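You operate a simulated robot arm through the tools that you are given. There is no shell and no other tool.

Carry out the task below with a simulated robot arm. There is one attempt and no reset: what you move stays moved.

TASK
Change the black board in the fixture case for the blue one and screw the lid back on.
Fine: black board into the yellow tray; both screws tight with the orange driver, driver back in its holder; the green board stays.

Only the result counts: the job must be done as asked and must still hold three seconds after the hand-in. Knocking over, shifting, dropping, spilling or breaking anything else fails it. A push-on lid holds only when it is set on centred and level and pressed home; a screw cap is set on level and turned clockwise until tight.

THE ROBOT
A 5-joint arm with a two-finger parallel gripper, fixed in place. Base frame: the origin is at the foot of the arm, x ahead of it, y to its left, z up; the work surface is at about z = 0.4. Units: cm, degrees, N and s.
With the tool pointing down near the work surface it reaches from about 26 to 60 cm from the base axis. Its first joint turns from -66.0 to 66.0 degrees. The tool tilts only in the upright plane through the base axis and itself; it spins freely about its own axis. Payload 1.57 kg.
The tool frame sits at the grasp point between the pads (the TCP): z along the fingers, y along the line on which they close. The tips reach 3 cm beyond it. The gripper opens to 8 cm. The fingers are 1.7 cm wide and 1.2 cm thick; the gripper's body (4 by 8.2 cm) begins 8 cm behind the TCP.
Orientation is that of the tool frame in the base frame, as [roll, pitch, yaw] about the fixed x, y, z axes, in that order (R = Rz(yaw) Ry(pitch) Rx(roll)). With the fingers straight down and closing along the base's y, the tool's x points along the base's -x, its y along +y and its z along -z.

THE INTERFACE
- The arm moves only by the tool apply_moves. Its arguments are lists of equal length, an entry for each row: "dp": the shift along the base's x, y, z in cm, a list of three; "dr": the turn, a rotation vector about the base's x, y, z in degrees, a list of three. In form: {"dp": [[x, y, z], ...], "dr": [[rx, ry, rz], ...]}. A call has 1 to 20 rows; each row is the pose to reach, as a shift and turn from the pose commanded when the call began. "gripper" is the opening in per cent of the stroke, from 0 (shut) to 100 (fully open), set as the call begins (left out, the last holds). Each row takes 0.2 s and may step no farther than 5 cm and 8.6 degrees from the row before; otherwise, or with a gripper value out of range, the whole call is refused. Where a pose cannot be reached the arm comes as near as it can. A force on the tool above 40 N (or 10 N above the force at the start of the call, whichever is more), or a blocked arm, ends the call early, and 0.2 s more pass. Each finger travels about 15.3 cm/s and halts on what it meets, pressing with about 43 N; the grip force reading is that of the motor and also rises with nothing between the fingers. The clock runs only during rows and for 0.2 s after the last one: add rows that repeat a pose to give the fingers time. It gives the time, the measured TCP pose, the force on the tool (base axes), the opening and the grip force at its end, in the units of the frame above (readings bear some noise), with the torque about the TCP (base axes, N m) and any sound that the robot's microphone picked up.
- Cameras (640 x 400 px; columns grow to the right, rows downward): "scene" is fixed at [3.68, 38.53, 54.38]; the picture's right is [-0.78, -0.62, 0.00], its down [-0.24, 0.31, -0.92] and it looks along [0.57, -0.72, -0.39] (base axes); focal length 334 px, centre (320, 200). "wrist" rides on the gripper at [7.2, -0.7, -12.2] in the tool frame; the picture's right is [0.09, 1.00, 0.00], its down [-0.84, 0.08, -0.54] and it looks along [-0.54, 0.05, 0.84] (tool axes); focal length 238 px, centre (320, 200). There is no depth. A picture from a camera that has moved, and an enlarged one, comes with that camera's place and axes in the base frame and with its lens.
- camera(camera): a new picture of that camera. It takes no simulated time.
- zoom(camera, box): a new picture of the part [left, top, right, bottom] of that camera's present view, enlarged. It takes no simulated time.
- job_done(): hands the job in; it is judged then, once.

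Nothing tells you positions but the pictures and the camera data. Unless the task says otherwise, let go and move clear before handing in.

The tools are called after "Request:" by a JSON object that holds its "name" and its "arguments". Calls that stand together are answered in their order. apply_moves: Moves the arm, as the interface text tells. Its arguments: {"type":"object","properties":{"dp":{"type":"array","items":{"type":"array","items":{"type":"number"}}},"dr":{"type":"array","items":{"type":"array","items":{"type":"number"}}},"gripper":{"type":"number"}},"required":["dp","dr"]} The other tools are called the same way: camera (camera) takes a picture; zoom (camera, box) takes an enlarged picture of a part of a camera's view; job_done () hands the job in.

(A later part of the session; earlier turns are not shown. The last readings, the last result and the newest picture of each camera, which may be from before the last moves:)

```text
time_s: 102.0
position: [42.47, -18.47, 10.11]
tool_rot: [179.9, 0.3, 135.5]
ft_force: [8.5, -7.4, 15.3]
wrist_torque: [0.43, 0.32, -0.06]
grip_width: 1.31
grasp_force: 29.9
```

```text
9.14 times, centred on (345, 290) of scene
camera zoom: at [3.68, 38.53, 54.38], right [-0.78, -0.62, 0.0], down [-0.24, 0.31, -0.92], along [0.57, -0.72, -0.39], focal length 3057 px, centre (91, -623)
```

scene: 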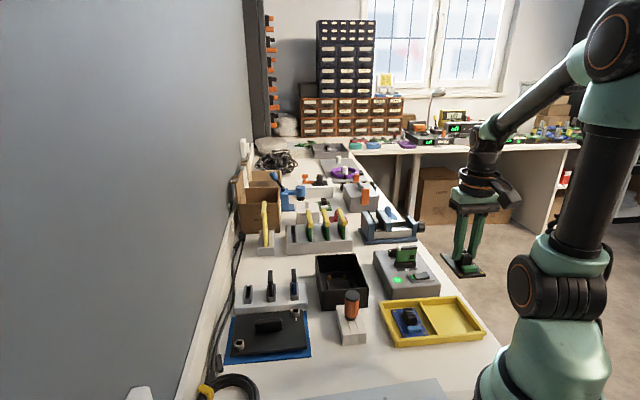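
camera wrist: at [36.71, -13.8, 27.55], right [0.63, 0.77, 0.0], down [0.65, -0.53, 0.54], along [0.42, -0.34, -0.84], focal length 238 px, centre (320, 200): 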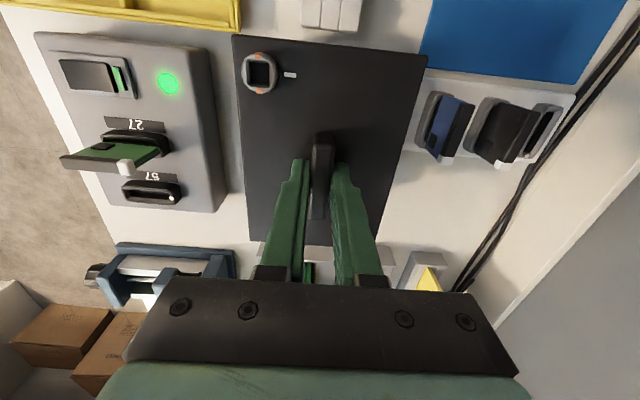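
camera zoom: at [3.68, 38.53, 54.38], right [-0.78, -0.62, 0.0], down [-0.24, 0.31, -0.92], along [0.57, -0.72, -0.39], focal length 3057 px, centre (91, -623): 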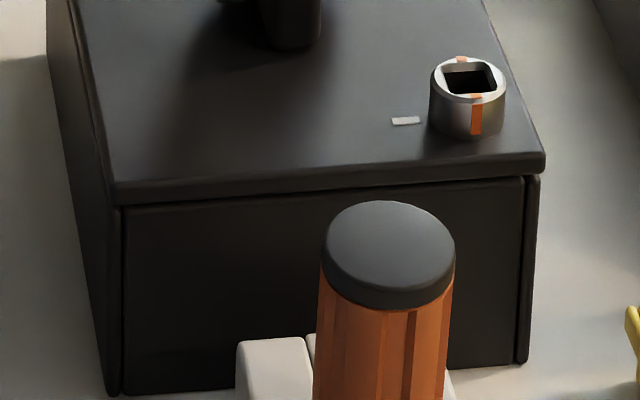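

The lid is going down, with a sideways force of about 11 N showing it wants to move slightly away from the base. I'll follow that and press again.

Request:
{"name": "apply_moves", "arguments": {"dp": [[0.06, -0.06, 0], [0.12, -0.11, 0], [0.12, -0.11, -0.1], [0.12, -0.11, -0.15], [0.12, -0.11, -0.15]], "dr": [[0, 0, 0], [0, 0, 0], [0, 0, 0], [0, 0, 0], [0, 0, 0]]}}

Request:
{"name": "zoom", "arguments": {"camera": "scene", "box": [305, 235, 385, 315]}}

Request:
{"name": "zoom", "arguments": {"camera": "scene", "box": [310, 275, 380, 305]}}

```text
time_s: 103.2
position: [42.47, -18.49, 9.96]
tool_rot: [179.9, 0.2, 135.5]
ft_force: [0.8, -2.8, 25.8]
wrist_torque: [-0.23, -0.09, -0.13]
grip_width: 1.29
grasp_force: 30.0
```

```text
5.00 times, centred on (345, 275) of scene
camera zoom: at [3.67, 38.54, 54.37], right [-0.78, -0.62, 0.0], down [-0.24, 0.31, -0.92], along [0.57, -0.72, -0.39], focal length 1672 px, centre (195, -175)
```

zoom: 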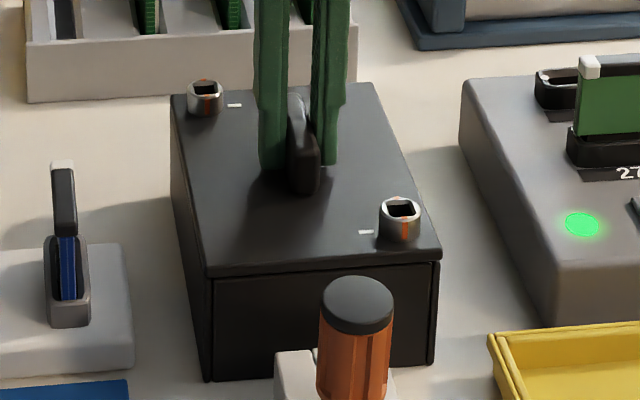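

```text
9.14 times, centred on (345, 290) of scene
camera zoom: at [3.67, 38.54, 54.37], right [-0.78, -0.62, 0.0], down [-0.24, 0.31, -0.92], along [0.57, -0.72, -0.39], focal length 3057 px, centre (91, -623)
```

zoom: 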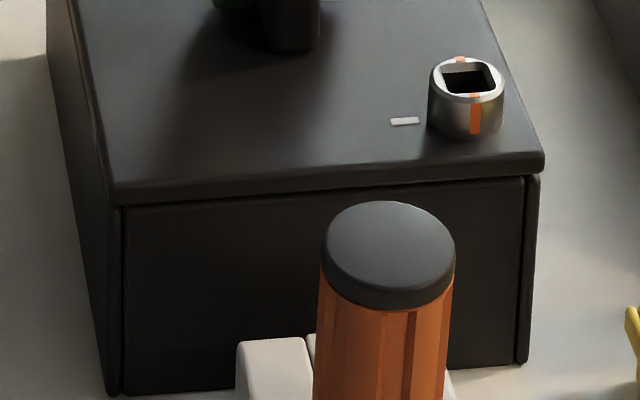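

The lid is seated: vertical reaction only, and the corner positions match the original. I'll release and rise.

Request:
{"name": "apply_moves", "arguments": {"dp": [[0, 0, 0.1], [0, 0, 0.2], [0, 0, 0.2]], "dr": [[0, 0, 0], [0, 0, 0], [0, 0, 0]]}}

Request:
{"name": "apply_moves", "arguments": {"dp": [[0, 0, 0], [0, 0, 0], [0, 0, 1], [0, 0, 4], [0, 0, 8], [0, 0, 8]], "dr": [[0, 0, 0], [0, 0, 0], [0, 0, 0], [0, 0, 0], [0, 0, 0], [0, 0, 0]], "gripper": 40}}

Request:
{"name": "zoom", "arguments": {"camera": "scene", "box": [305, 235, 385, 315]}}

Request:
{"name": "zoom", "arguments": {"camera": "wrist", "box": [220, 20, 420, 220]}}

```text
time_s: 104.0
position: [42.59, -18.48, 9.93]
tool_rot: [-180.0, 0.1, 135.5]
ft_force: [9.0, -11.1, 5.8]
wrist_torque: [-0.04, -0.07, -0.1]
grip_width: 1.32
grasp_force: 30.2
```

```text
time_s: 105.4
position: [42.36, -18.67, 18.17]
tool_rot: [-180.0, -0.1, 135.5]
ft_force: [0.7, 0.6, 0.1]
wrist_torque: [-0.01, 0.04, 0.02]
grip_width: 3.18
grasp_force: 0.1
```

```text
5.00 times, centred on (345, 275) of scene
camera zoom: at [3.68, 38.53, 54.38], right [-0.78, -0.62, 0.0], down [-0.24, 0.31, -0.92], along [0.57, -0.72, -0.39], focal length 1672 px, centre (195, -175)
```

zoom: 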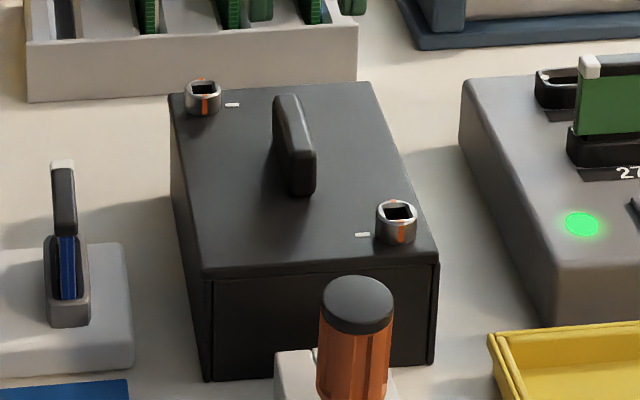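

```text
2.00 times, centred on (320, 120) of wrist
camera zoom: at [36.69, -14.21, 30.38], right [0.63, 0.77, 0.0], down [0.65, -0.53, 0.54], along [0.42, -0.34, -0.84], focal length 477 px, centre (320, 360)
```

zoom: 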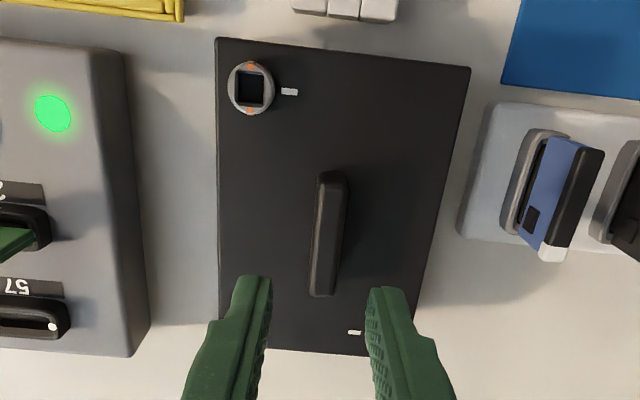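

The lid sits flush and level. Next I'll go back for the driver, hovering over it first.

Request:
{"name": "apply_moves", "arguments": {"dp": [[-2.4, 2.4, 0], [-4.8, 4.8, 0], [-7.1, 7.2, 0], [-9.4, 9.6, 0], [-9.4, 9.6, -2.5], [-9.4, 9.6, -4.6], [-9.4, 9.6, -4.6]], "dr": [[0, 0, 0], [0, 0, 0], [0, 0, 0], [0, 0, 0], [0, 0, -0.5], [0, 0, -0.5], [0, 0, -0.5]], "gripper": 70}}

Request:
{"name": "zoom", "arguments": {"camera": "wrist", "box": [250, 80, 390, 200]}}

Request:
{"name": "zoom", "arguments": {"camera": "scene", "box": [325, 280, 375, 350]}}

```text
time_s: 107.0
position: [33.18, -9.0, 13.14]
tool_rot: [179.9, 0.0, 135.0]
ft_force: [-0.6, 0.9, -0.3]
wrist_torque: [-0.02, -0.03, -0.02]
grip_width: 5.64
grasp_force: 0.0
```

```text
3.33 times, centred on (320, 140) of wrist
camera zoom: at [27.43, -4.42, 25.37], right [0.64, 0.77, 0.0], down [0.65, -0.54, 0.54], along [0.42, -0.35, -0.84], focal length 794 px, centre (320, 400)
```

zoom: 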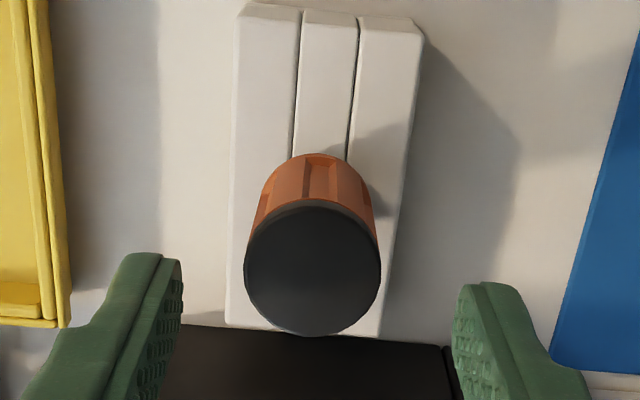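

```text
5.71 times, centred on (350, 315) of scene
camera zoom: at [3.68, 38.53, 54.38], right [-0.78, -0.62, 0.0], down [-0.24, 0.31, -0.92], along [0.57, -0.72, -0.39], focal length 1911 px, centre (149, -457)
```

zoom: 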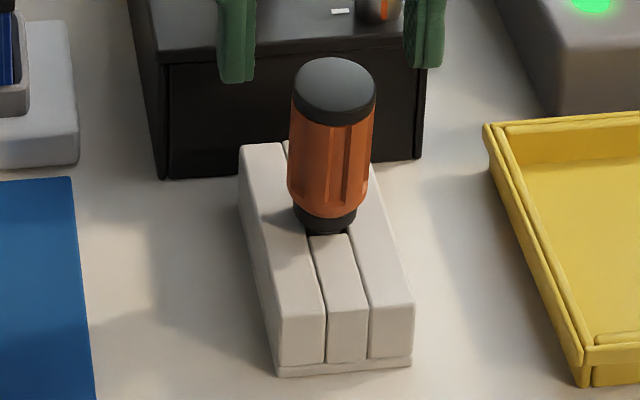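

The cap is offset by about (-0.4,+0.1) from the tool axis. I'll correct, lower around the handle, and verify before gripping.

Request:
{"name": "apply_moves", "arguments": {"dp": [[-0.4, 0.1, 0], [-0.4, 0.1, -2.5], [-0.4, 0.1, -5], [-0.4, 0.1, -5.5], [-0.4, 0.1, -5.5]], "dr": [[0, 0, 0], [0, 0, 0], [0, 0, 0], [0, 0, 0], [0, 0, 0]]}}

Request:
{"name": "zoom", "arguments": {"camera": "wrist", "box": [220, 100, 420, 260]}}

Request:
{"name": "zoom", "arguments": {"camera": "scene", "box": [310, 260, 390, 350]}}

```text
time_s: 108.2
position: [32.72, -8.77, 7.72]
tool_rot: [-179.9, 0.0, 135.0]
ft_force: [0.1, -0.2, -0.3]
wrist_torque: [0.01, -0.02, -0.01]
grip_width: 5.6
grasp_force: 0.0
```

```text
2.50 times, centred on (320, 180) of wrist
camera zoom: at [26.93, -4.22, 20.01], right [0.64, 0.77, 0.0], down [0.65, -0.54, 0.54], along [0.42, -0.35, -0.84], focal length 596 px, centre (320, 250)
```

zoom: 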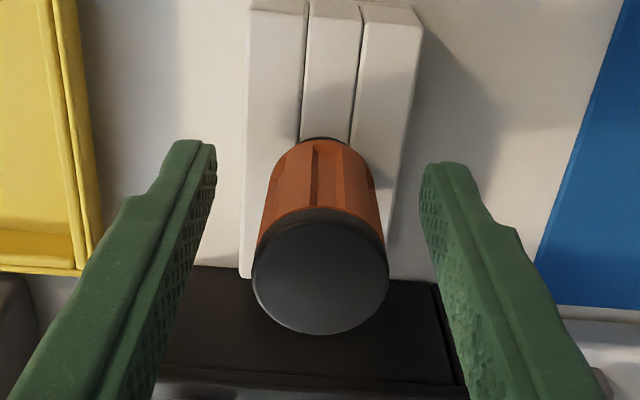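

```text
4.44 times, centred on (350, 305) of scene
camera zoom: at [3.68, 38.53, 54.38], right [-0.78, -0.62, 0.0], down [-0.24, 0.31, -0.92], along [0.57, -0.72, -0.39], focal length 1486 px, centre (187, -267)
```

zoom: 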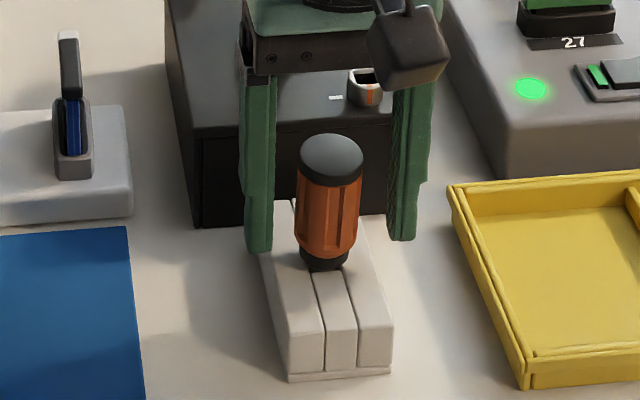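

The handle is centred. I'll grip and lift it straight out.

Request:
{"name": "apply_moves", "arguments": {"dp": [[0, 0, 0], [0, 0, 0], [0, 0, 0], [0, 0, 0]], "dr": [[0, 0, 0], [0, 0, 0], [0, 0, 0], [0, 0, 0]], "gripper": 0}}

Request:
{"name": "apply_moves", "arguments": {"dp": [[0, 0, 0.7], [0, 0, 1.8], [0, 0, 4], [0, 0, 7], [0, 0, 10], [0, 0, 13], [0, 0, 13]], "dr": [[0, 0, 0], [0, 0, 0], [0, 0, 0], [0, 0, 0], [0, 0, 0], [0, 0, 0], [0, 0, 0]]}}

Request:
{"name": "zoom", "arguments": {"camera": "wrist", "box": [260, 120, 380, 260]}}

Request:
{"name": "zoom", "arguments": {"camera": "scene", "box": [325, 220, 375, 290]}}

```text
time_s: 109.2
position: [32.69, -8.77, 7.86]
tool_rot: [180.0, -0.1, 135.0]
ft_force: [0.2, -0.9, -0.1]
wrist_torque: [0.0, -0.02, -0.03]
grip_width: 2.82
grasp_force: 39.0
```

```text
time_s: 110.8
position: [32.68, -8.7, 21.04]
tool_rot: [180.0, 0.0, 135.0]
ft_force: [-0.4, 0.0, -1.9]
wrist_torque: [-0.02, 0.02, -0.02]
grip_width: 2.8
grasp_force: 38.1
```

```text
2.86 times, centred on (320, 190) of wrist
camera zoom: at [26.97, -4.21, 33.22], right [0.64, 0.77, 0.0], down [0.65, -0.54, 0.54], along [0.42, -0.35, -0.84], focal length 681 px, centre (320, 229)
```

zoom: 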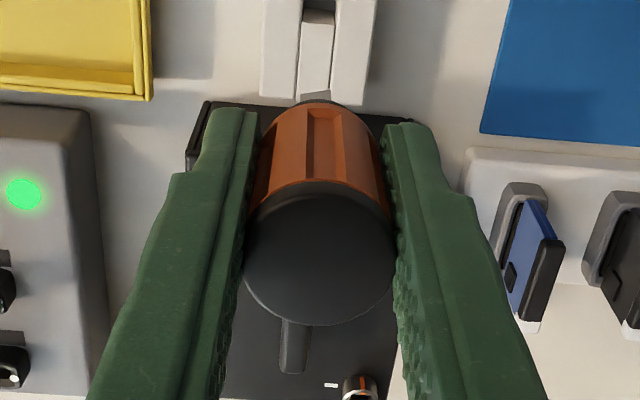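

```text
5.71 times, centred on (350, 255) of scene
camera zoom: at [3.68, 38.53, 54.38], right [-0.78, -0.62, 0.0], down [-0.24, 0.31, -0.92], along [0.57, -0.72, -0.39], focal length 1911 px, centre (149, -114)
```

zoom: 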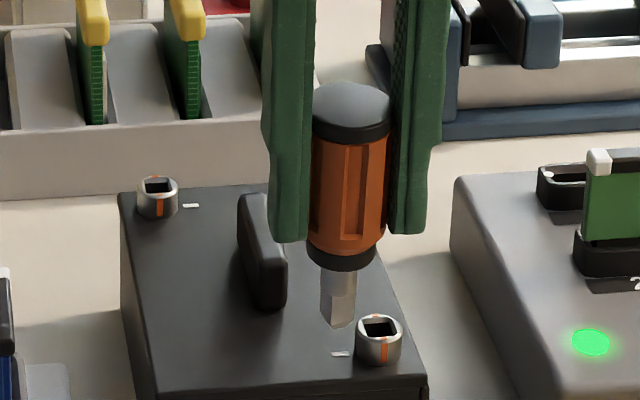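

The bit seems rotated relative to the hand. I'll zoom in on the tip to measure its yaw.

Request:
{"name": "zoom", "arguments": {"camera": "wrist", "box": [300, 135, 340, 165]}}

Request:
{"name": "zoom", "arguments": {"camera": "scene", "box": [340, 262, 368, 290]}}

```text
13.33 times, centred on (320, 150) of wrist
camera zoom: at [26.97, -4.21, 33.22], right [0.64, 0.77, 0.0], down [0.65, -0.54, 0.54], along [0.42, -0.35, -0.84], focal length 3178 px, centre (320, 867)
```

zoom: 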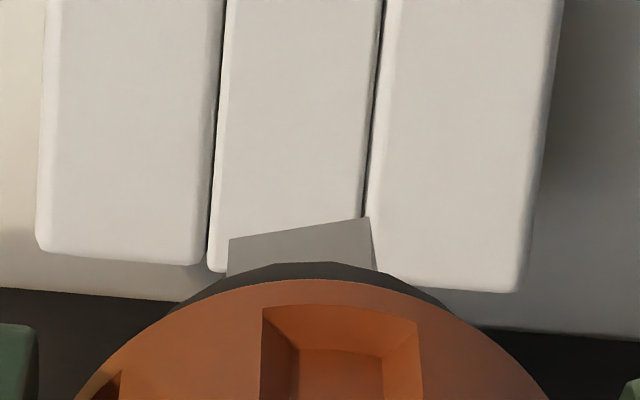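

```text
14.29 times, centred on (354, 276) of scene
camera zoom: at [3.68, 38.53, 54.38], right [-0.78, -0.62, 0.0], down [-0.24, 0.31, -0.92], along [0.57, -0.72, -0.39], focal length 4777 px, centre (-166, -886)
```

zoom: 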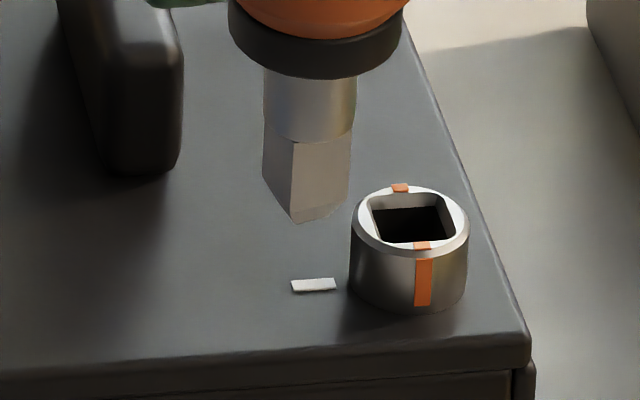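

The bit needs about 15° clockwise to match the socket, and its tip sits slightly forward in the hand. I'll move above screw A at yaw 120° and compare.

Request:
{"name": "apply_moves", "arguments": {"dp": [[1, -2.7, 0], [2, -5.4, 0], [2.9, -8.1, 0], [2.9, -8.1, -2.5], [2.9, -8.1, -4.0], [2.9, -8.1, -4.0]], "dr": [[0, 0, -5], [0, 0, -10], [0, 0, -15], [0, 0, -15], [0, 0, -15], [0, 0, -15]]}}

Request:
{"name": "zoom", "arguments": {"camera": "wrist", "box": [300, 125, 340, 160]}}

Request:
{"name": "zoom", "arguments": {"camera": "scene", "box": [350, 262, 372, 286]}}

```text
time_s: 112.2
position: [35.72, -16.98, 16.88]
tool_rot: [180.0, 0.0, 119.9]
ft_force: [0.0, 0.2, 0.8]
wrist_torque: [0.01, -0.02, 0.0]
grip_width: 2.85
grasp_force: 38.9
```

```text
11.43 times, centred on (320, 142) of wrist
camera zoom: at [31.45, -11.14, 29.15], right [0.82, 0.58, 0.0], down [0.49, -0.69, 0.54], along [0.31, -0.44, -0.84], focal length 2724 px, centre (320, 857)
```

zoom: 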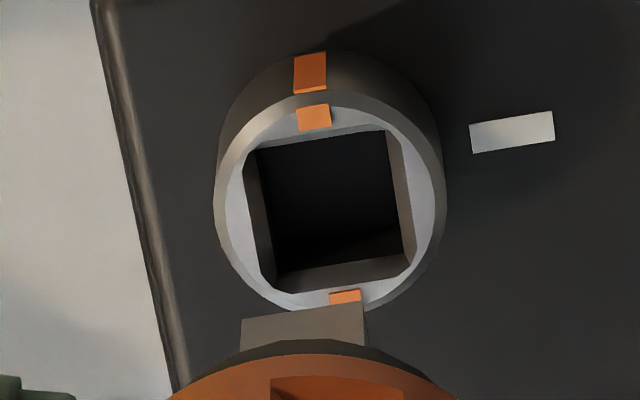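

```text
16.00 times, centred on (361, 274) of scene
camera zoom: at [3.68, 38.53, 54.38], right [-0.78, -0.62, 0.0], down [-0.24, 0.31, -0.92], along [0.57, -0.72, -0.39], focal length 5350 px, centre (-336, -984)
```

zoom: 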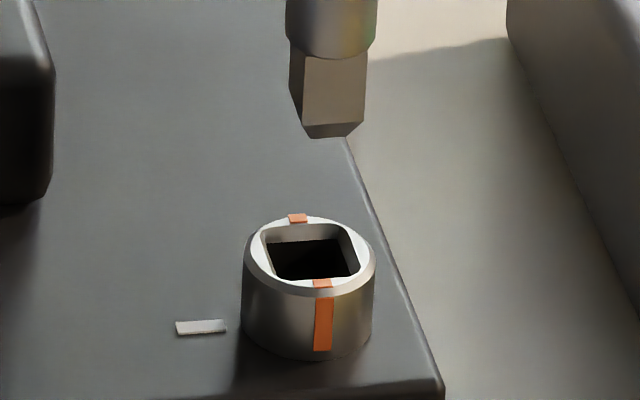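

Now the socket is clearly visible: a straight square hole about 1.16 cm wide, with the bit (0.92) parallel to it. The bit needs a shift of about (-0.13,+0.44). I'll do that and lower close to the ring.

Request:
{"name": "apply_moves", "arguments": {"dp": [[-0.13, 0.44, 0], [-0.13, 0.44, -0.8], [-0.13, 0.44, -1.5], [-0.13, 0.44, -1.5]], "dr": [[0, 0, 0], [0, 0, -1], [0, 0, -1], [0, 0, -1]]}}

Request:
{"name": "zoom", "arguments": {"camera": "wrist", "box": [300, 125, 340, 160]}}

Request:
{"name": "zoom", "arguments": {"camera": "scene", "box": [350, 262, 372, 286]}}

```text
time_s: 113.2
position: [35.56, -16.51, 15.37]
tool_rot: [179.9, 0.0, 119.0]
ft_force: [0.8, -1.0, -0.1]
wrist_torque: [0.02, -0.03, 0.0]
grip_width: 2.83
grasp_force: 38.6
```

```text
11.43 times, centred on (320, 142) of wrist
camera zoom: at [31.33, -10.6, 27.69], right [0.83, 0.56, 0.0], down [0.47, -0.69, 0.54], along [0.31, -0.45, -0.84], focal length 2724 px, centre (320, 857)
```

zoom: 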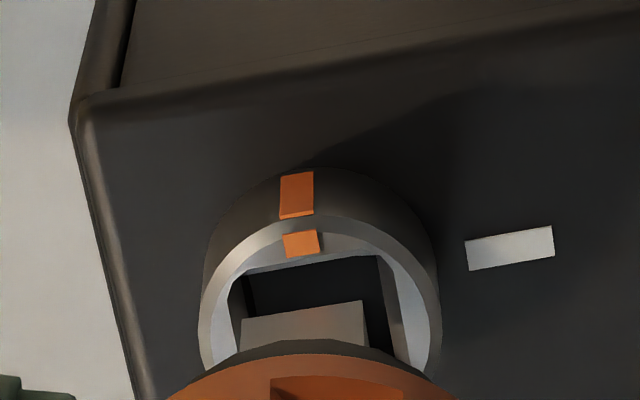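

```text
16.00 times, centred on (361, 274) of scene
camera zoom: at [3.68, 38.53, 54.38], right [-0.78, -0.62, 0.0], down [-0.24, 0.31, -0.92], along [0.57, -0.72, -0.39], focal length 5350 px, centre (-336, -984)
```

zoom: 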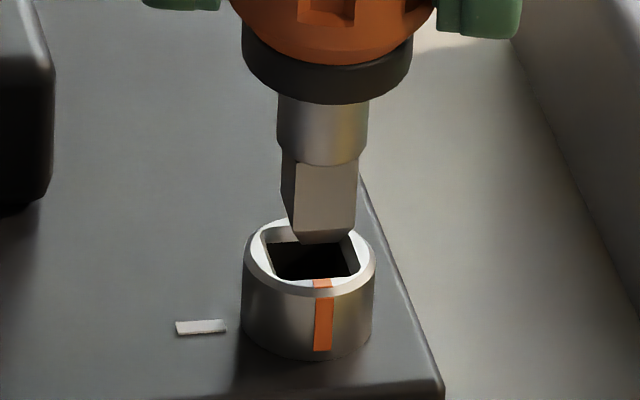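

The bit is almost concentric. I'll make a final small shift and lower it into the socket.

Request:
{"name": "apply_moves", "arguments": {"dp": [[0.09, 0.05, 0], [0.09, 0.05, -0.3], [0.09, 0.05, -0.5], [0.09, 0.05, -0.7], [0.09, 0.05, -0.9], [0.09, 0.05, -0.9]], "dr": [[0, 0, 0], [0, 0, 0], [0, 0, 0], [0, 0, 0], [0, 0, 0], [0, 0, 0]]}}

Request:
{"name": "zoom", "arguments": {"camera": "wrist", "box": [300, 130, 340, 165]}}

Request:
{"name": "zoom", "arguments": {"camera": "scene", "box": [350, 262, 372, 286]}}

```text
time_s: 114.6
position: [35.56, -16.51, 14.39]
tool_rot: [180.0, 0.2, 119.0]
ft_force: [3.0, -3.9, 1.1]
wrist_torque: [-0.22, -0.25, 0.01]
grip_width: 2.84
grasp_force: 38.8
```

```text
11.43 times, centred on (320, 148) of wrist
camera zoom: at [31.26, -10.51, 26.63], right [0.83, 0.56, 0.0], down [0.47, -0.69, 0.54], along [0.31, -0.45, -0.84], focal length 2724 px, centre (320, 800)
```

zoom: 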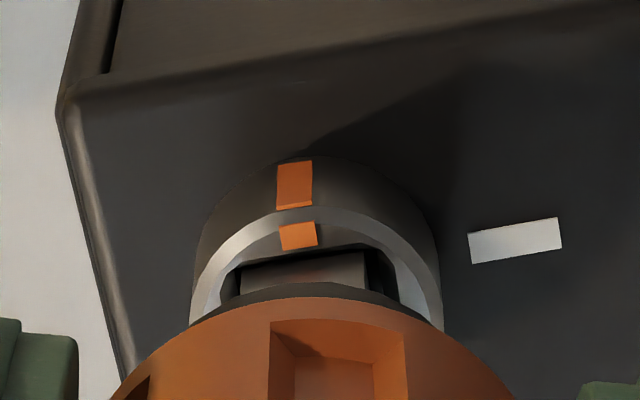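

```text
16.00 times, centred on (361, 274) of scene
camera zoom: at [3.68, 38.53, 54.38], right [-0.78, -0.62, 0.0], down [-0.24, 0.31, -0.92], along [0.57, -0.72, -0.39], focal length 5350 px, centre (-336, -984)
```

zoom: 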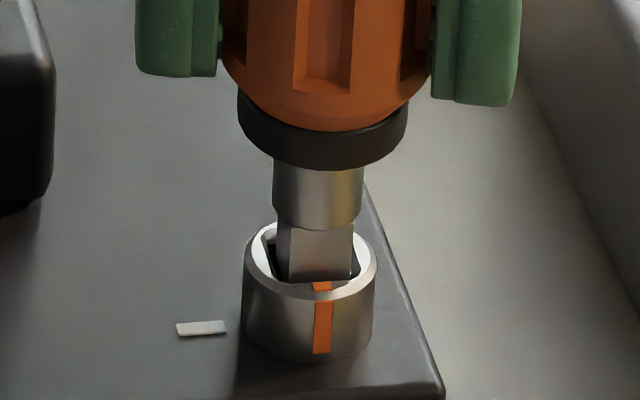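

The bit is about 0.7 cm into the socket and touches the base-side wall lightly. I'll shift forward slightly, seat it, and begin turning clockwise.

Request:
{"name": "apply_moves", "arguments": {"dp": [[0.05, -0.07, 0], [0.05, -0.07, -0.1], [0.05, -0.07, -0.2], [0.05, -0.07, -0.2], [0.05, -0.07, -0.2], [0.05, -0.07, -0.2], [0.05, -0.07, -0.2], [0.05, -0.07, -0.2]], "dr": [[0, 0, 0], [0, 0, 0], [0, 0, 0], [0, 0, -6], [0, 0, -12], [0, 0, -18], [0, 0, -24], [0, 0, -24]]}}

Request:
{"name": "zoom", "arguments": {"camera": "wrist", "box": [300, 130, 340, 165]}}

Request:
{"name": "zoom", "arguments": {"camera": "scene", "box": [350, 262, 372, 286]}}

```text
time_s: 116.4
position: [35.57, -16.53, 14.27]
tool_rot: [-179.9, 0.1, 95.0]
ft_force: [5.1, -1.5, -0.4]
wrist_torque: [-0.17, -0.31, 0.05]
grip_width: 2.82
grasp_force: 38.2
```

```text
11.43 times, centred on (320, 148) of wrist
camera zoom: at [34.13, -9.45, 26.53], right [0.98, 0.18, 0.0], down [0.15, -0.83, 0.54], along [0.1, -0.53, -0.84], focal length 2724 px, centre (320, 800)
```

zoom: 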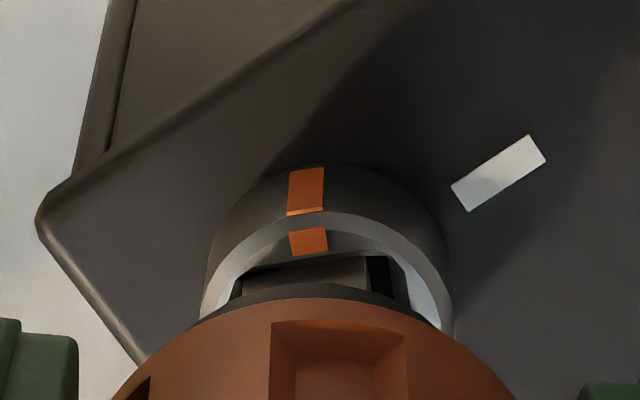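

```text
16.00 times, centred on (361, 274) of scene
camera zoom: at [3.68, 38.53, 54.38], right [-0.78, -0.62, 0.0], down [-0.24, 0.31, -0.92], along [0.57, -0.72, -0.39], focal length 5350 px, centre (-336, -984)
```

zoom: 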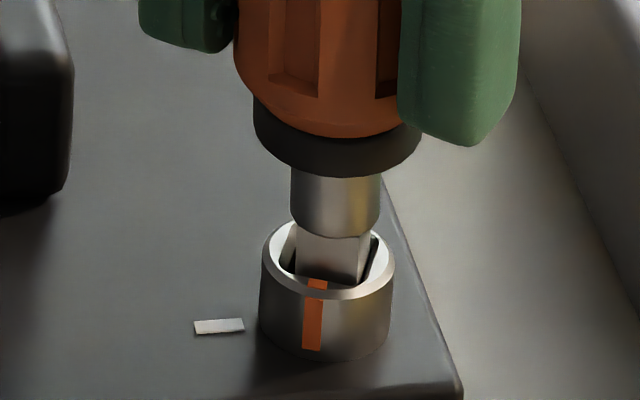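

The screw turns with the driver at low torque. But the bit is off the hand's axis by about 0.7 cm, so rotating about the hand pushed the lid sideways; from here I'll move the hand along an arc so that the bit stays on the screw's axis.

Request:
{"name": "apply_moves", "arguments": {"dp": [[0.14, 0.02, 0], [0.27, 0.03, 0], [0.37, 0.03, 0], [0.46, 0.02, 0], [0.56, -0.01, 0], [0.65, -0.05, 0], [0.65, -0.05, 0]], "dr": [[0, 0, 0], [0, 0, 0], [0, 0, -8], [0, 0, -16], [0, 0, -24], [0, 0, -32], [0, 0, -32]]}}

Request:
{"name": "zoom", "arguments": {"camera": "wrist", "box": [295, 125, 345, 165]}}

Request:
{"name": "zoom", "arguments": {"camera": "scene", "box": [345, 255, 377, 291]}}

```text
time_s: 118.0
position: [36.26, -16.55, 14.3]
tool_rot: [180.0, 0.1, 62.9]
ft_force: [3.1, -1.5, -1.7]
wrist_torque: [-0.13, -0.23, 0.05]
grip_width: 2.83
grasp_force: 38.1
```

```text
10.00 times, centred on (320, 145) of wrist
camera zoom: at [38.73, -9.88, 26.61], right [0.93, -0.37, 0.0], down [-0.31, -0.78, 0.54], along [-0.2, -0.5, -0.84], focal length 2384 px, centre (320, 750)
```

zoom: 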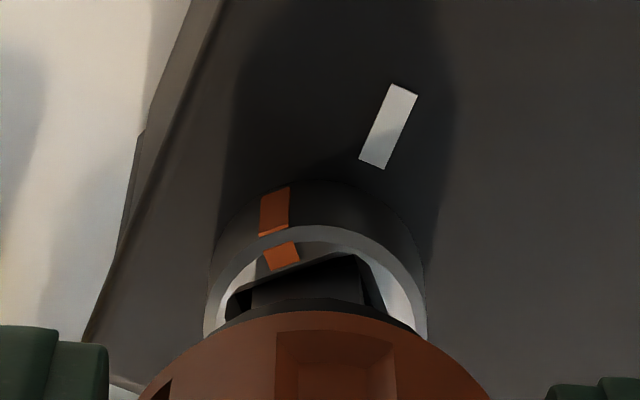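

```text
11.11 times, centred on (361, 273) of scene
camera zoom: at [3.68, 38.53, 54.38], right [-0.78, -0.62, 0.0], down [-0.24, 0.31, -0.92], along [0.57, -0.72, -0.39], focal length 3715 px, centre (-136, -611)
```

zoom: 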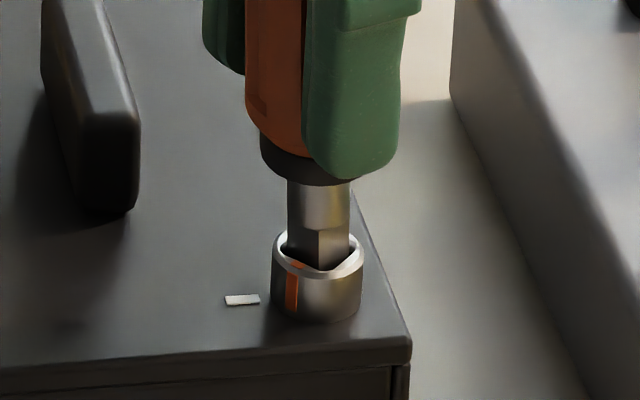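

The orange mark is rotating toward the white tick and the lid is back in place. I'll keep turning clockwise along the arc.

Request:
{"name": "apply_moves", "arguments": {"dp": [[0.08, -0.05, 0], [0.16, -0.11, 0], [0.22, -0.18, 0], [0.28, -0.26, 0], [0.32, -0.35, 0], [0.32, -0.35, 0]], "dr": [[0, 0, -8], [0, 0, -16], [0, 0, -24], [0, 0, -32], [0, 0, -40], [0, 0, -40]]}}

Request:
{"name": "zoom", "arguments": {"camera": "wrist", "box": [295, 125, 345, 165]}}

Request:
{"name": "zoom", "arguments": {"camera": "scene", "box": [345, 255, 377, 291]}}

```text
time_s: 119.4
position: [36.49, -16.9, 14.38]
tool_rot: [-180.0, -0.1, 22.9]
ft_force: [0.3, -1.2, -0.9]
wrist_torque: [-0.06, -0.02, 0.0]
grip_width: 2.84
grasp_force: 38.1
```

```text
10.00 times, centred on (320, 145) of wrist
camera zoom: at [42.71, -13.58, 26.58], right [0.47, -0.88, 0.0], down [-0.74, -0.4, 0.54], along [-0.48, -0.26, -0.84], focal length 2384 px, centre (320, 750)
```

zoom: 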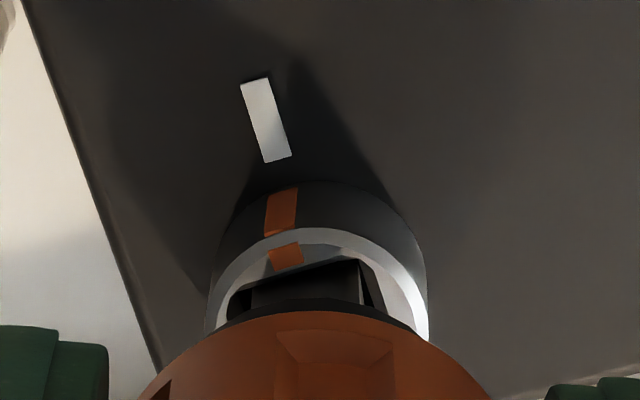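

```text
11.11 times, centred on (361, 273) of scene
camera zoom: at [3.68, 38.53, 54.38], right [-0.78, -0.62, 0.0], down [-0.24, 0.31, -0.92], along [0.57, -0.72, -0.39], focal length 3715 px, centre (-136, -611)
```

zoom: 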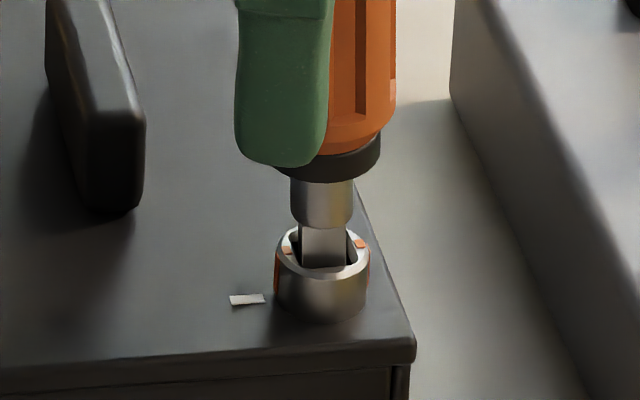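

The orange mark is about 8° short of the tick and there is no resistance yet. I'll keep turning along the arc with slight downward pressure.

Request:
{"name": "apply_moves", "arguments": {"dp": [[0.04, -0.09, -0.05], [0.055, -0.185, -0.1], [0.06, -0.28, -0.1], [0.05, -0.38, -0.1], [0.03, -0.47, -0.1], [0.03, -0.47, -0.1]], "dr": [[0, 0, -8], [0, 0, -16], [0, 0, -24], [0, 0, -32], [0, 0, -40], [0, 0, -40]]}}

Request:
{"name": "zoom", "arguments": {"camera": "wrist", "box": [295, 125, 345, 165]}}

Request:
{"name": "zoom", "arguments": {"camera": "scene", "box": [345, 255, 377, 291]}}

```text
time_s: 120.8
position: [36.79, -17.39, 14.24]
tool_rot: [-180.0, -0.3, -17.1]
ft_force: [4.1, -23.8, -4.0]
wrist_torque: [-1.55, -0.4, 0.58]
grip_width: 2.89
grasp_force: 38.7
```

```text
10.00 times, centred on (320, 145) of wrist
camera zoom: at [43.58, -18.98, 26.54], right [-0.21, -0.98, 0.0], down [-0.82, 0.17, 0.54], along [-0.53, 0.11, -0.84], focal length 2384 px, centre (320, 750)
```

zoom: 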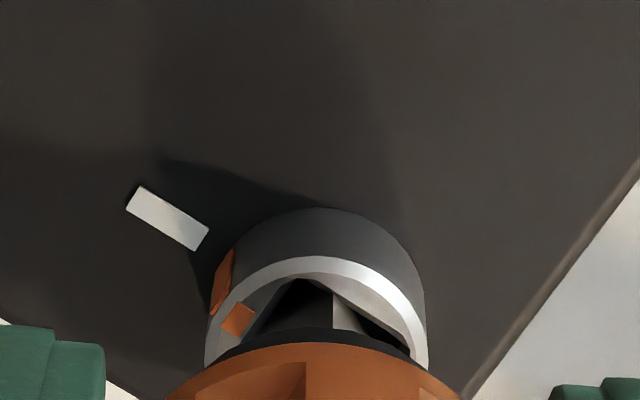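

```text
11.11 times, centred on (361, 273) of scene
camera zoom: at [3.68, 38.53, 54.38], right [-0.78, -0.62, 0.0], down [-0.24, 0.31, -0.92], along [0.57, -0.72, -0.39], focal length 3715 px, centre (-136, -611)
```

zoom: 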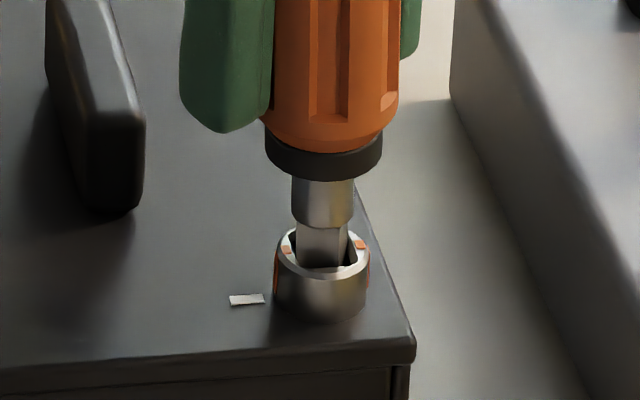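

The screw stopped at about 0.58 N·m with its orange line parallel to the white tick, so it is tight. I'll turn back slightly to relieve the side force, then lift out.

Request:
{"name": "apply_moves", "arguments": {"dp": [[-0.05, 0.1, 0.05], [-0.08, 0.2, 0.1], [-0.08, 0.25, 0.1]], "dr": [[0, 0, 5], [0, 0, 12], [0, 0, 18]]}}

Request:
{"name": "zoom", "arguments": {"camera": "scene", "box": [345, 255, 377, 291]}}

Request:
{"name": "zoom", "arguments": {"camera": "wrist", "box": [295, 125, 345, 165]}}

```text
time_s: 121.6
position: [36.73, -17.03, 14.49]
tool_rot: [179.8, -0.4, 1.2]
ft_force: [10.2, -7.1, 9.3]
wrist_torque: [-0.54, -0.64, 0.14]
grip_width: 2.85
grasp_force: 38.6
```

```text
11.11 times, centred on (361, 273) of scene
camera zoom: at [3.68, 38.53, 54.38], right [-0.78, -0.62, 0.0], down [-0.24, 0.31, -0.92], along [0.57, -0.72, -0.39], focal length 3715 px, centre (-136, -611)
```

zoom: 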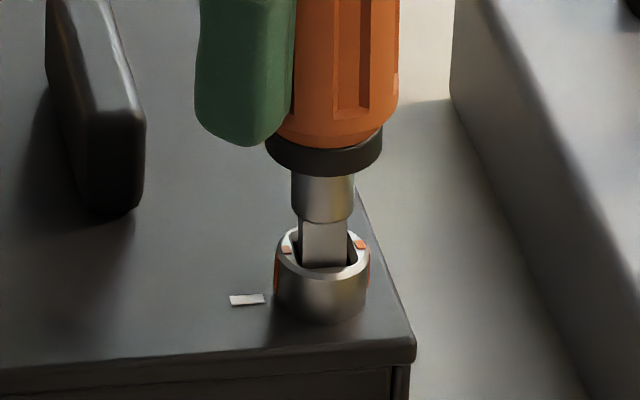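

```text
10.00 times, centred on (320, 145) of wrist
camera zoom: at [43.58, -16.29, 26.79], right [0.11, -0.99, 0.0], down [-0.84, -0.09, 0.54], along [-0.53, -0.06, -0.84], focal length 2384 px, centre (320, 750)
```

zoom: 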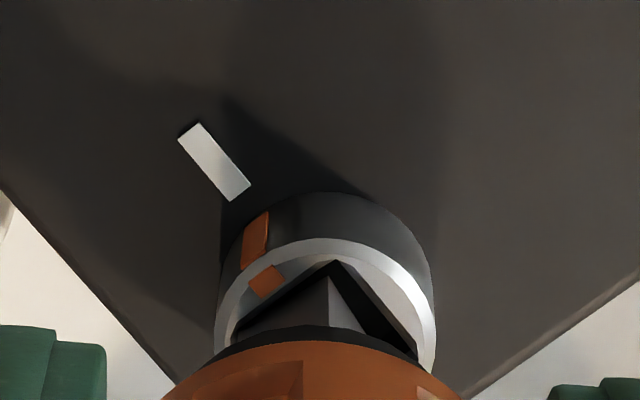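

The screw stays aligned with its tick. I'll raise the driver out of the socket.

Request:
{"name": "apply_moves", "arguments": {"dp": [[-0.1, 0.05, 0.4], [-0.1, 0.05, 1.0], [-0.1, 0.05, 2.5], [-0.1, 0.05, 4], [-0.1, 0.05, 4]], "dr": [[0, 0, 4], [0, 0, 4], [0, 0, 4], [0, 0, 4], [0, 0, 4]]}}

Request:
{"name": "zoom", "arguments": {"camera": "scene", "box": [305, 235, 385, 315]}}

Request:
{"name": "zoom", "arguments": {"camera": "scene", "box": [345, 255, 377, 291]}}

Request:
{"name": "zoom", "arguments": {"camera": "wrist", "box": [290, 120, 350, 180]}}

```text
time_s: 122.8
position: [36.26, -16.93, 18.33]
tool_rot: [-180.0, 0.0, 5.0]
ft_force: [-0.4, -0.6, -0.8]
wrist_torque: [-0.01, 0.0, 0.0]
grip_width: 2.85
grasp_force: 38.6
```

```text
5.00 times, centred on (345, 275) of scene
camera zoom: at [3.68, 38.53, 54.38], right [-0.78, -0.62, 0.0], down [-0.24, 0.31, -0.92], along [0.57, -0.72, -0.39], focal length 1672 px, centre (195, -175)
```

zoom: 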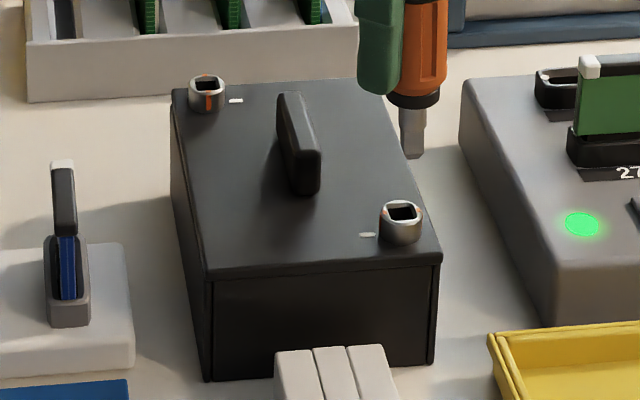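

```text
11.11 times, centred on (361, 273) of scene
camera zoom: at [3.68, 38.53, 54.38], right [-0.78, -0.62, 0.0], down [-0.24, 0.31, -0.92], along [0.57, -0.72, -0.39], focal length 3715 px, centre (-136, -611)
```

zoom: 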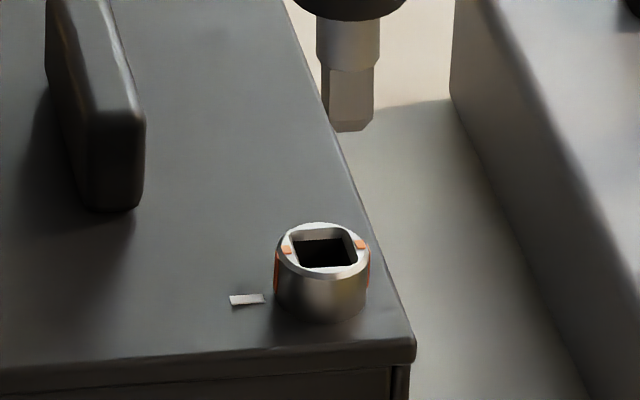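

```text
6.67 times, centred on (320, 150) of wrist
camera zoom: at [43.24, -15.87, 30.55], right [0.18, -0.98, 0.0], down [-0.83, -0.15, 0.54], along [-0.53, -0.1, -0.84], focal length 1589 px, centre (320, 533)
```

zoom: 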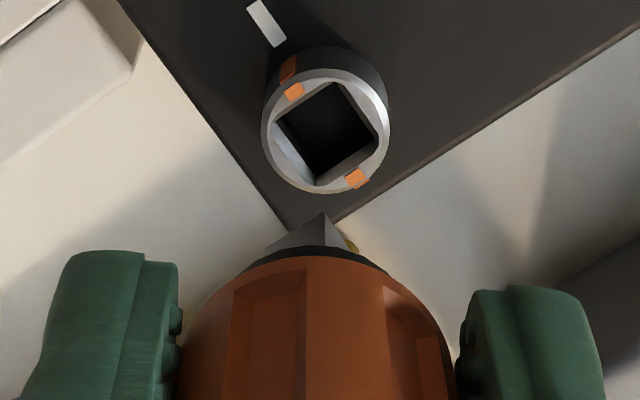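

Screw A is aligned and tight. The bit is still parallel to the sockets, so I'll go over to screw B near (49.9,-19.9), turning the hand back to yaw 95° on the way.

Request:
{"name": "apply_moves", "arguments": {"dp": [[0, 0, 1], [1.2, -0.2, 1], [2.5, -0.4, 1], [3.8, -0.6, 1], [5.1, -0.8, 1], [6.4, -1, 1], [7.7, -1.2, 1], [9, -1.4, 1], [10.4, -1.7, 1], [11.8, -2, 1], [12.8, -2.2, 1], [13.4, -2.3, 1], [13.4, -2.3, 1]], "dr": [[0, 0, 8], [0, 0, 16], [0, 0, 24], [0, 0, 32], [0, 0, 40], [0, 0, 48], [0, 0, 56], [0, 0, 64], [0, 0, 72], [0, 0, 80], [0, 0, 86], [0, 0, 90], [0, 0, 90]]}}

Request:
{"name": "camera", "arguments": {"camera": "wrist"}}

Request:
{"name": "zoom", "arguments": {"camera": "wrist", "box": [290, 110, 350, 170]}}

Request:
{"name": "zoom", "arguments": {"camera": "scene", "box": [305, 225, 345, 265]}}

```text
time_s: 125.6
position: [49.7, -19.32, 19.3]
tool_rot: [179.9, 0.0, 95.2]
ft_force: [0.1, 0.4, -0.2]
wrist_torque: [0.01, 0.01, 0.0]
grip_width: 2.85
grasp_force: 38.3
```

```text
taken
camera wrist: at [48.35, -12.33, 31.51], right [0.98, 0.18, 0.0], down [0.15, -0.83, 0.54], along [0.1, -0.53, -0.84], focal length 238 px, centre (320, 200)
```

wrist: 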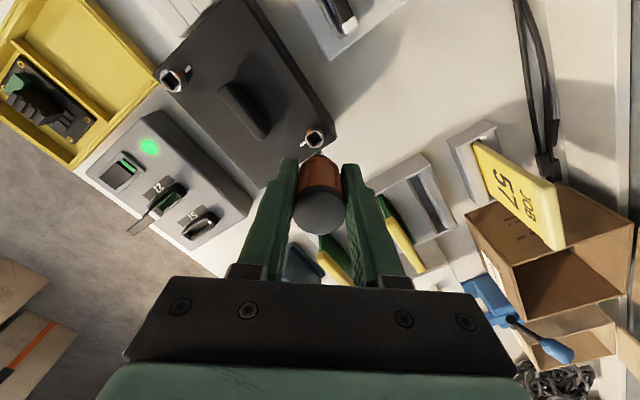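

```text
6.67 times, centred on (320, 140) of wrist
camera zoom: at [48.35, -12.33, 31.51], right [0.98, 0.18, 0.0], down [0.15, -0.83, 0.54], along [0.1, -0.53, -0.84], focal length 1589 px, centre (320, 600)
```

zoom: 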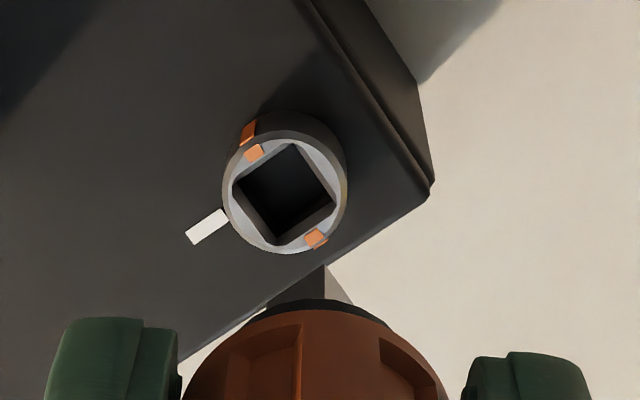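

```text
10.00 times, centred on (325, 245) of scene
camera zoom: at [3.68, 38.53, 54.38], right [-0.78, -0.62, 0.0], down [-0.24, 0.31, -0.92], along [0.57, -0.72, -0.39], focal length 3344 px, centre (270, -250)
```

zoom: 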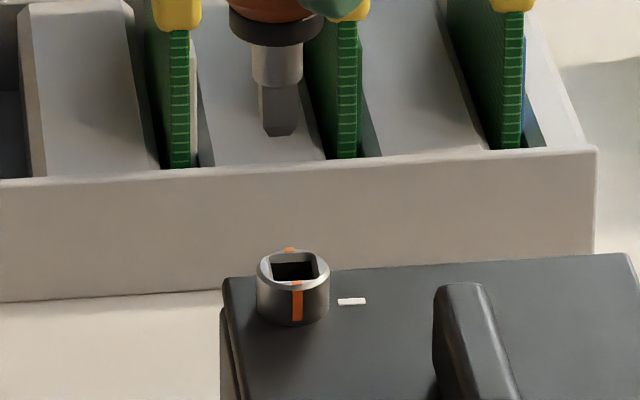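

Screw B's socket is in view and parallel to the bit; the bit must shift about (-0.46,-0.13). I'll do that and come down closer.

Request:
{"name": "apply_moves", "arguments": {"dp": [[-0.46, -0.13, 0], [-0.46, -0.13, -1.8], [-0.46, -0.13, -3.6], [-0.46, -0.13, -3.6]], "dr": [[0, 0, 0], [0, 0, 0], [0, 0, 0], [0, 0, 0]]}}

Request:
{"name": "zoom", "arguments": {"camera": "wrist", "box": [300, 125, 340, 160]}}

Request:
{"name": "zoom", "arguments": {"camera": "scene", "box": [310, 236, 334, 262]}}

```text
time_s: 126.6
position: [49.22, -19.57, 15.63]
tool_rot: [-180.0, 0.1, 95.0]
ft_force: [0.4, 0.1, -1.2]
wrist_torque: [0.03, 0.0, 0.01]
grip_width: 2.83
grasp_force: 38.7
```

```text
11.43 times, centred on (320, 142) of wrist
camera zoom: at [47.9, -12.55, 27.93], right [0.98, 0.18, 0.0], down [0.15, -0.83, 0.54], along [0.1, -0.53, -0.84], focal length 2724 px, centre (320, 857)
```

zoom: 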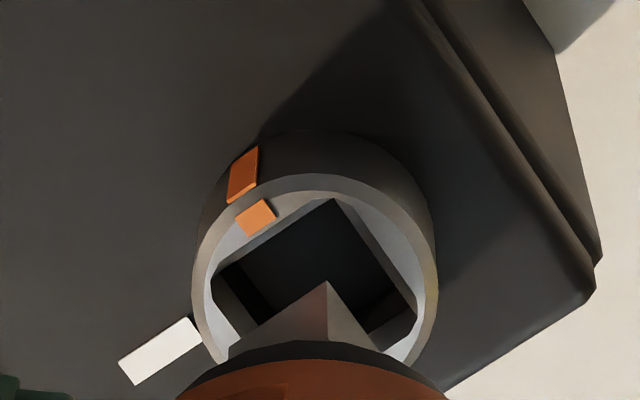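

```text
15.38 times, centred on (322, 249) of scene
camera zoom: at [3.68, 38.53, 54.38], right [-0.78, -0.62, 0.0], down [-0.24, 0.31, -0.92], along [0.57, -0.72, -0.39], focal length 5144 px, centre (289, -554)
```

zoom: 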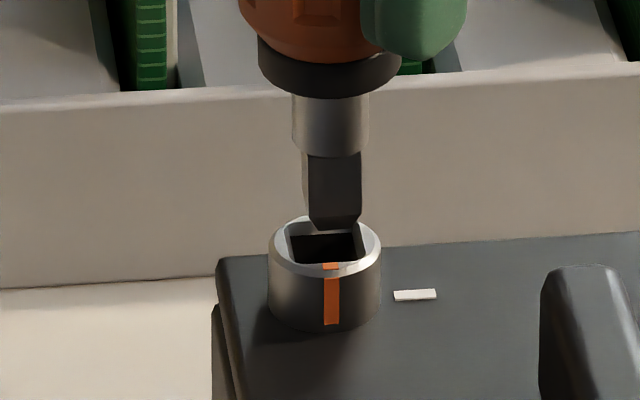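

The bit is slightly too far forward (about 0.2 cm). I'll correct, lower a little, and re-check.

Request:
{"name": "apply_moves", "arguments": {"dp": [[-0.03, 0.2, 0], [-0.03, 0.2, -0.3], [-0.03, 0.2, -0.4], [-0.03, 0.2, -0.4]], "dr": [[0, 0, 0], [0, 0, 0], [0, 0, 0], [0, 0, 0]]}}

Request:
{"name": "zoom", "arguments": {"camera": "wrist", "box": [300, 130, 340, 165]}}

Request:
{"name": "zoom", "arguments": {"camera": "scene", "box": [310, 236, 334, 262]}}

```text
time_s: 127.6
position: [49.33, -19.47, 15.4]
tool_rot: [179.9, 0.0, 95.0]
ft_force: [0.0, -0.8, -0.1]
wrist_torque: [-0.04, -0.03, 0.02]
grip_width: 2.87
grasp_force: 38.8
```

```text
11.43 times, centred on (320, 148) of wrist
camera zoom: at [47.9, -12.37, 27.57], right [0.98, 0.18, 0.0], down [0.15, -0.83, 0.54], along [0.1, -0.53, -0.84], focal length 2724 px, centre (320, 800)
```

zoom: 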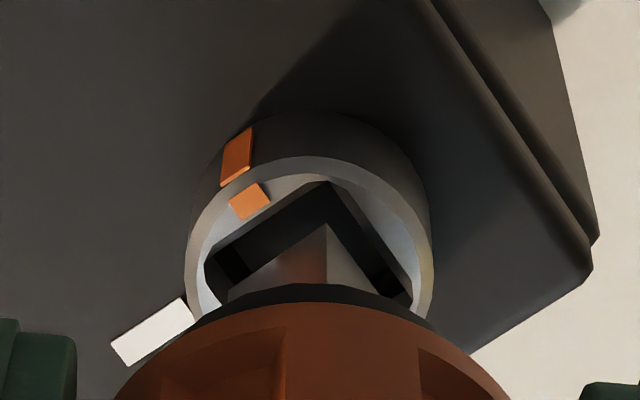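

```text
15.38 times, centred on (322, 249) of scene
camera zoom: at [3.68, 38.53, 54.38], right [-0.78, -0.62, 0.0], down [-0.24, 0.31, -0.92], along [0.57, -0.72, -0.39], focal length 5144 px, centre (289, -554)
```

zoom: 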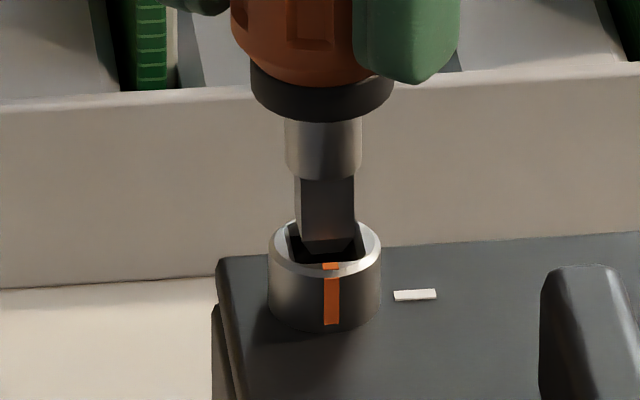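

The bit is concentric with socket B within about 0.05 cm. I'll lower it in.

Request:
{"name": "apply_moves", "arguments": {"dp": [[0, 0, -0.3], [0, 0, -0.5], [0, 0, -0.7], [0, 0, -0.9], [0, 0, -1.0], [0, 0, -1.0]], "dr": [[0, 0, 0], [0, 0, 0], [0, 0, 0], [0, 0, 0], [0, 0, 0], [0, 0, 0]]}}

Request:
{"name": "zoom", "arguments": {"camera": "wrist", "box": [300, 130, 340, 165]}}

Request:
{"name": "zoom", "arguments": {"camera": "scene", "box": [310, 236, 334, 262]}}

```text
time_s: 129.0
position: [49.43, -19.18, 14.5]
tool_rot: [180.0, 0.1, 94.9]
ft_force: [-13.4, 0.7, 24.1]
wrist_torque: [-0.13, 0.91, -0.12]
grip_width: 2.84
grasp_force: 38.6
```

```text
11.43 times, centred on (320, 148) of wrist
camera zoom: at [47.97, -12.25, 26.72], right [0.98, 0.18, 0.0], down [0.15, -0.83, 0.54], along [0.1, -0.53, -0.84], focal length 2724 px, centre (320, 800)
```

zoom: 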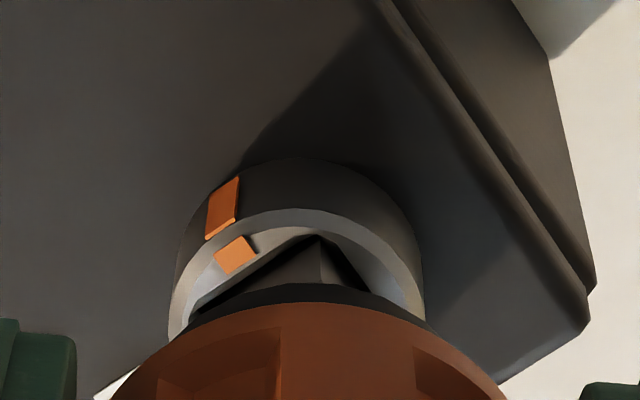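

```text
15.38 times, centred on (322, 249) of scene
camera zoom: at [3.67, 38.54, 54.37], right [-0.78, -0.62, 0.0], down [-0.24, 0.31, -0.92], along [0.57, -0.72, -0.39], focal length 5144 px, centre (289, -554)
```

zoom: 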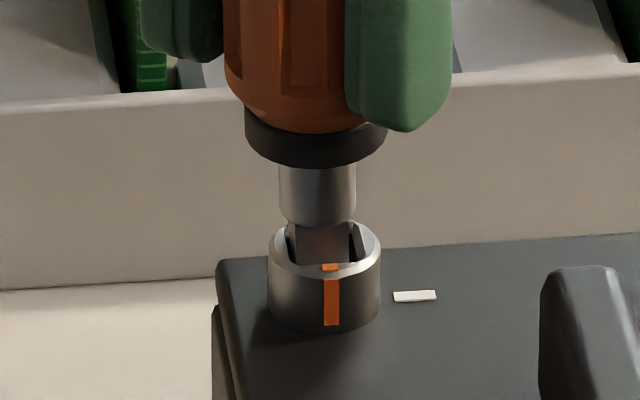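

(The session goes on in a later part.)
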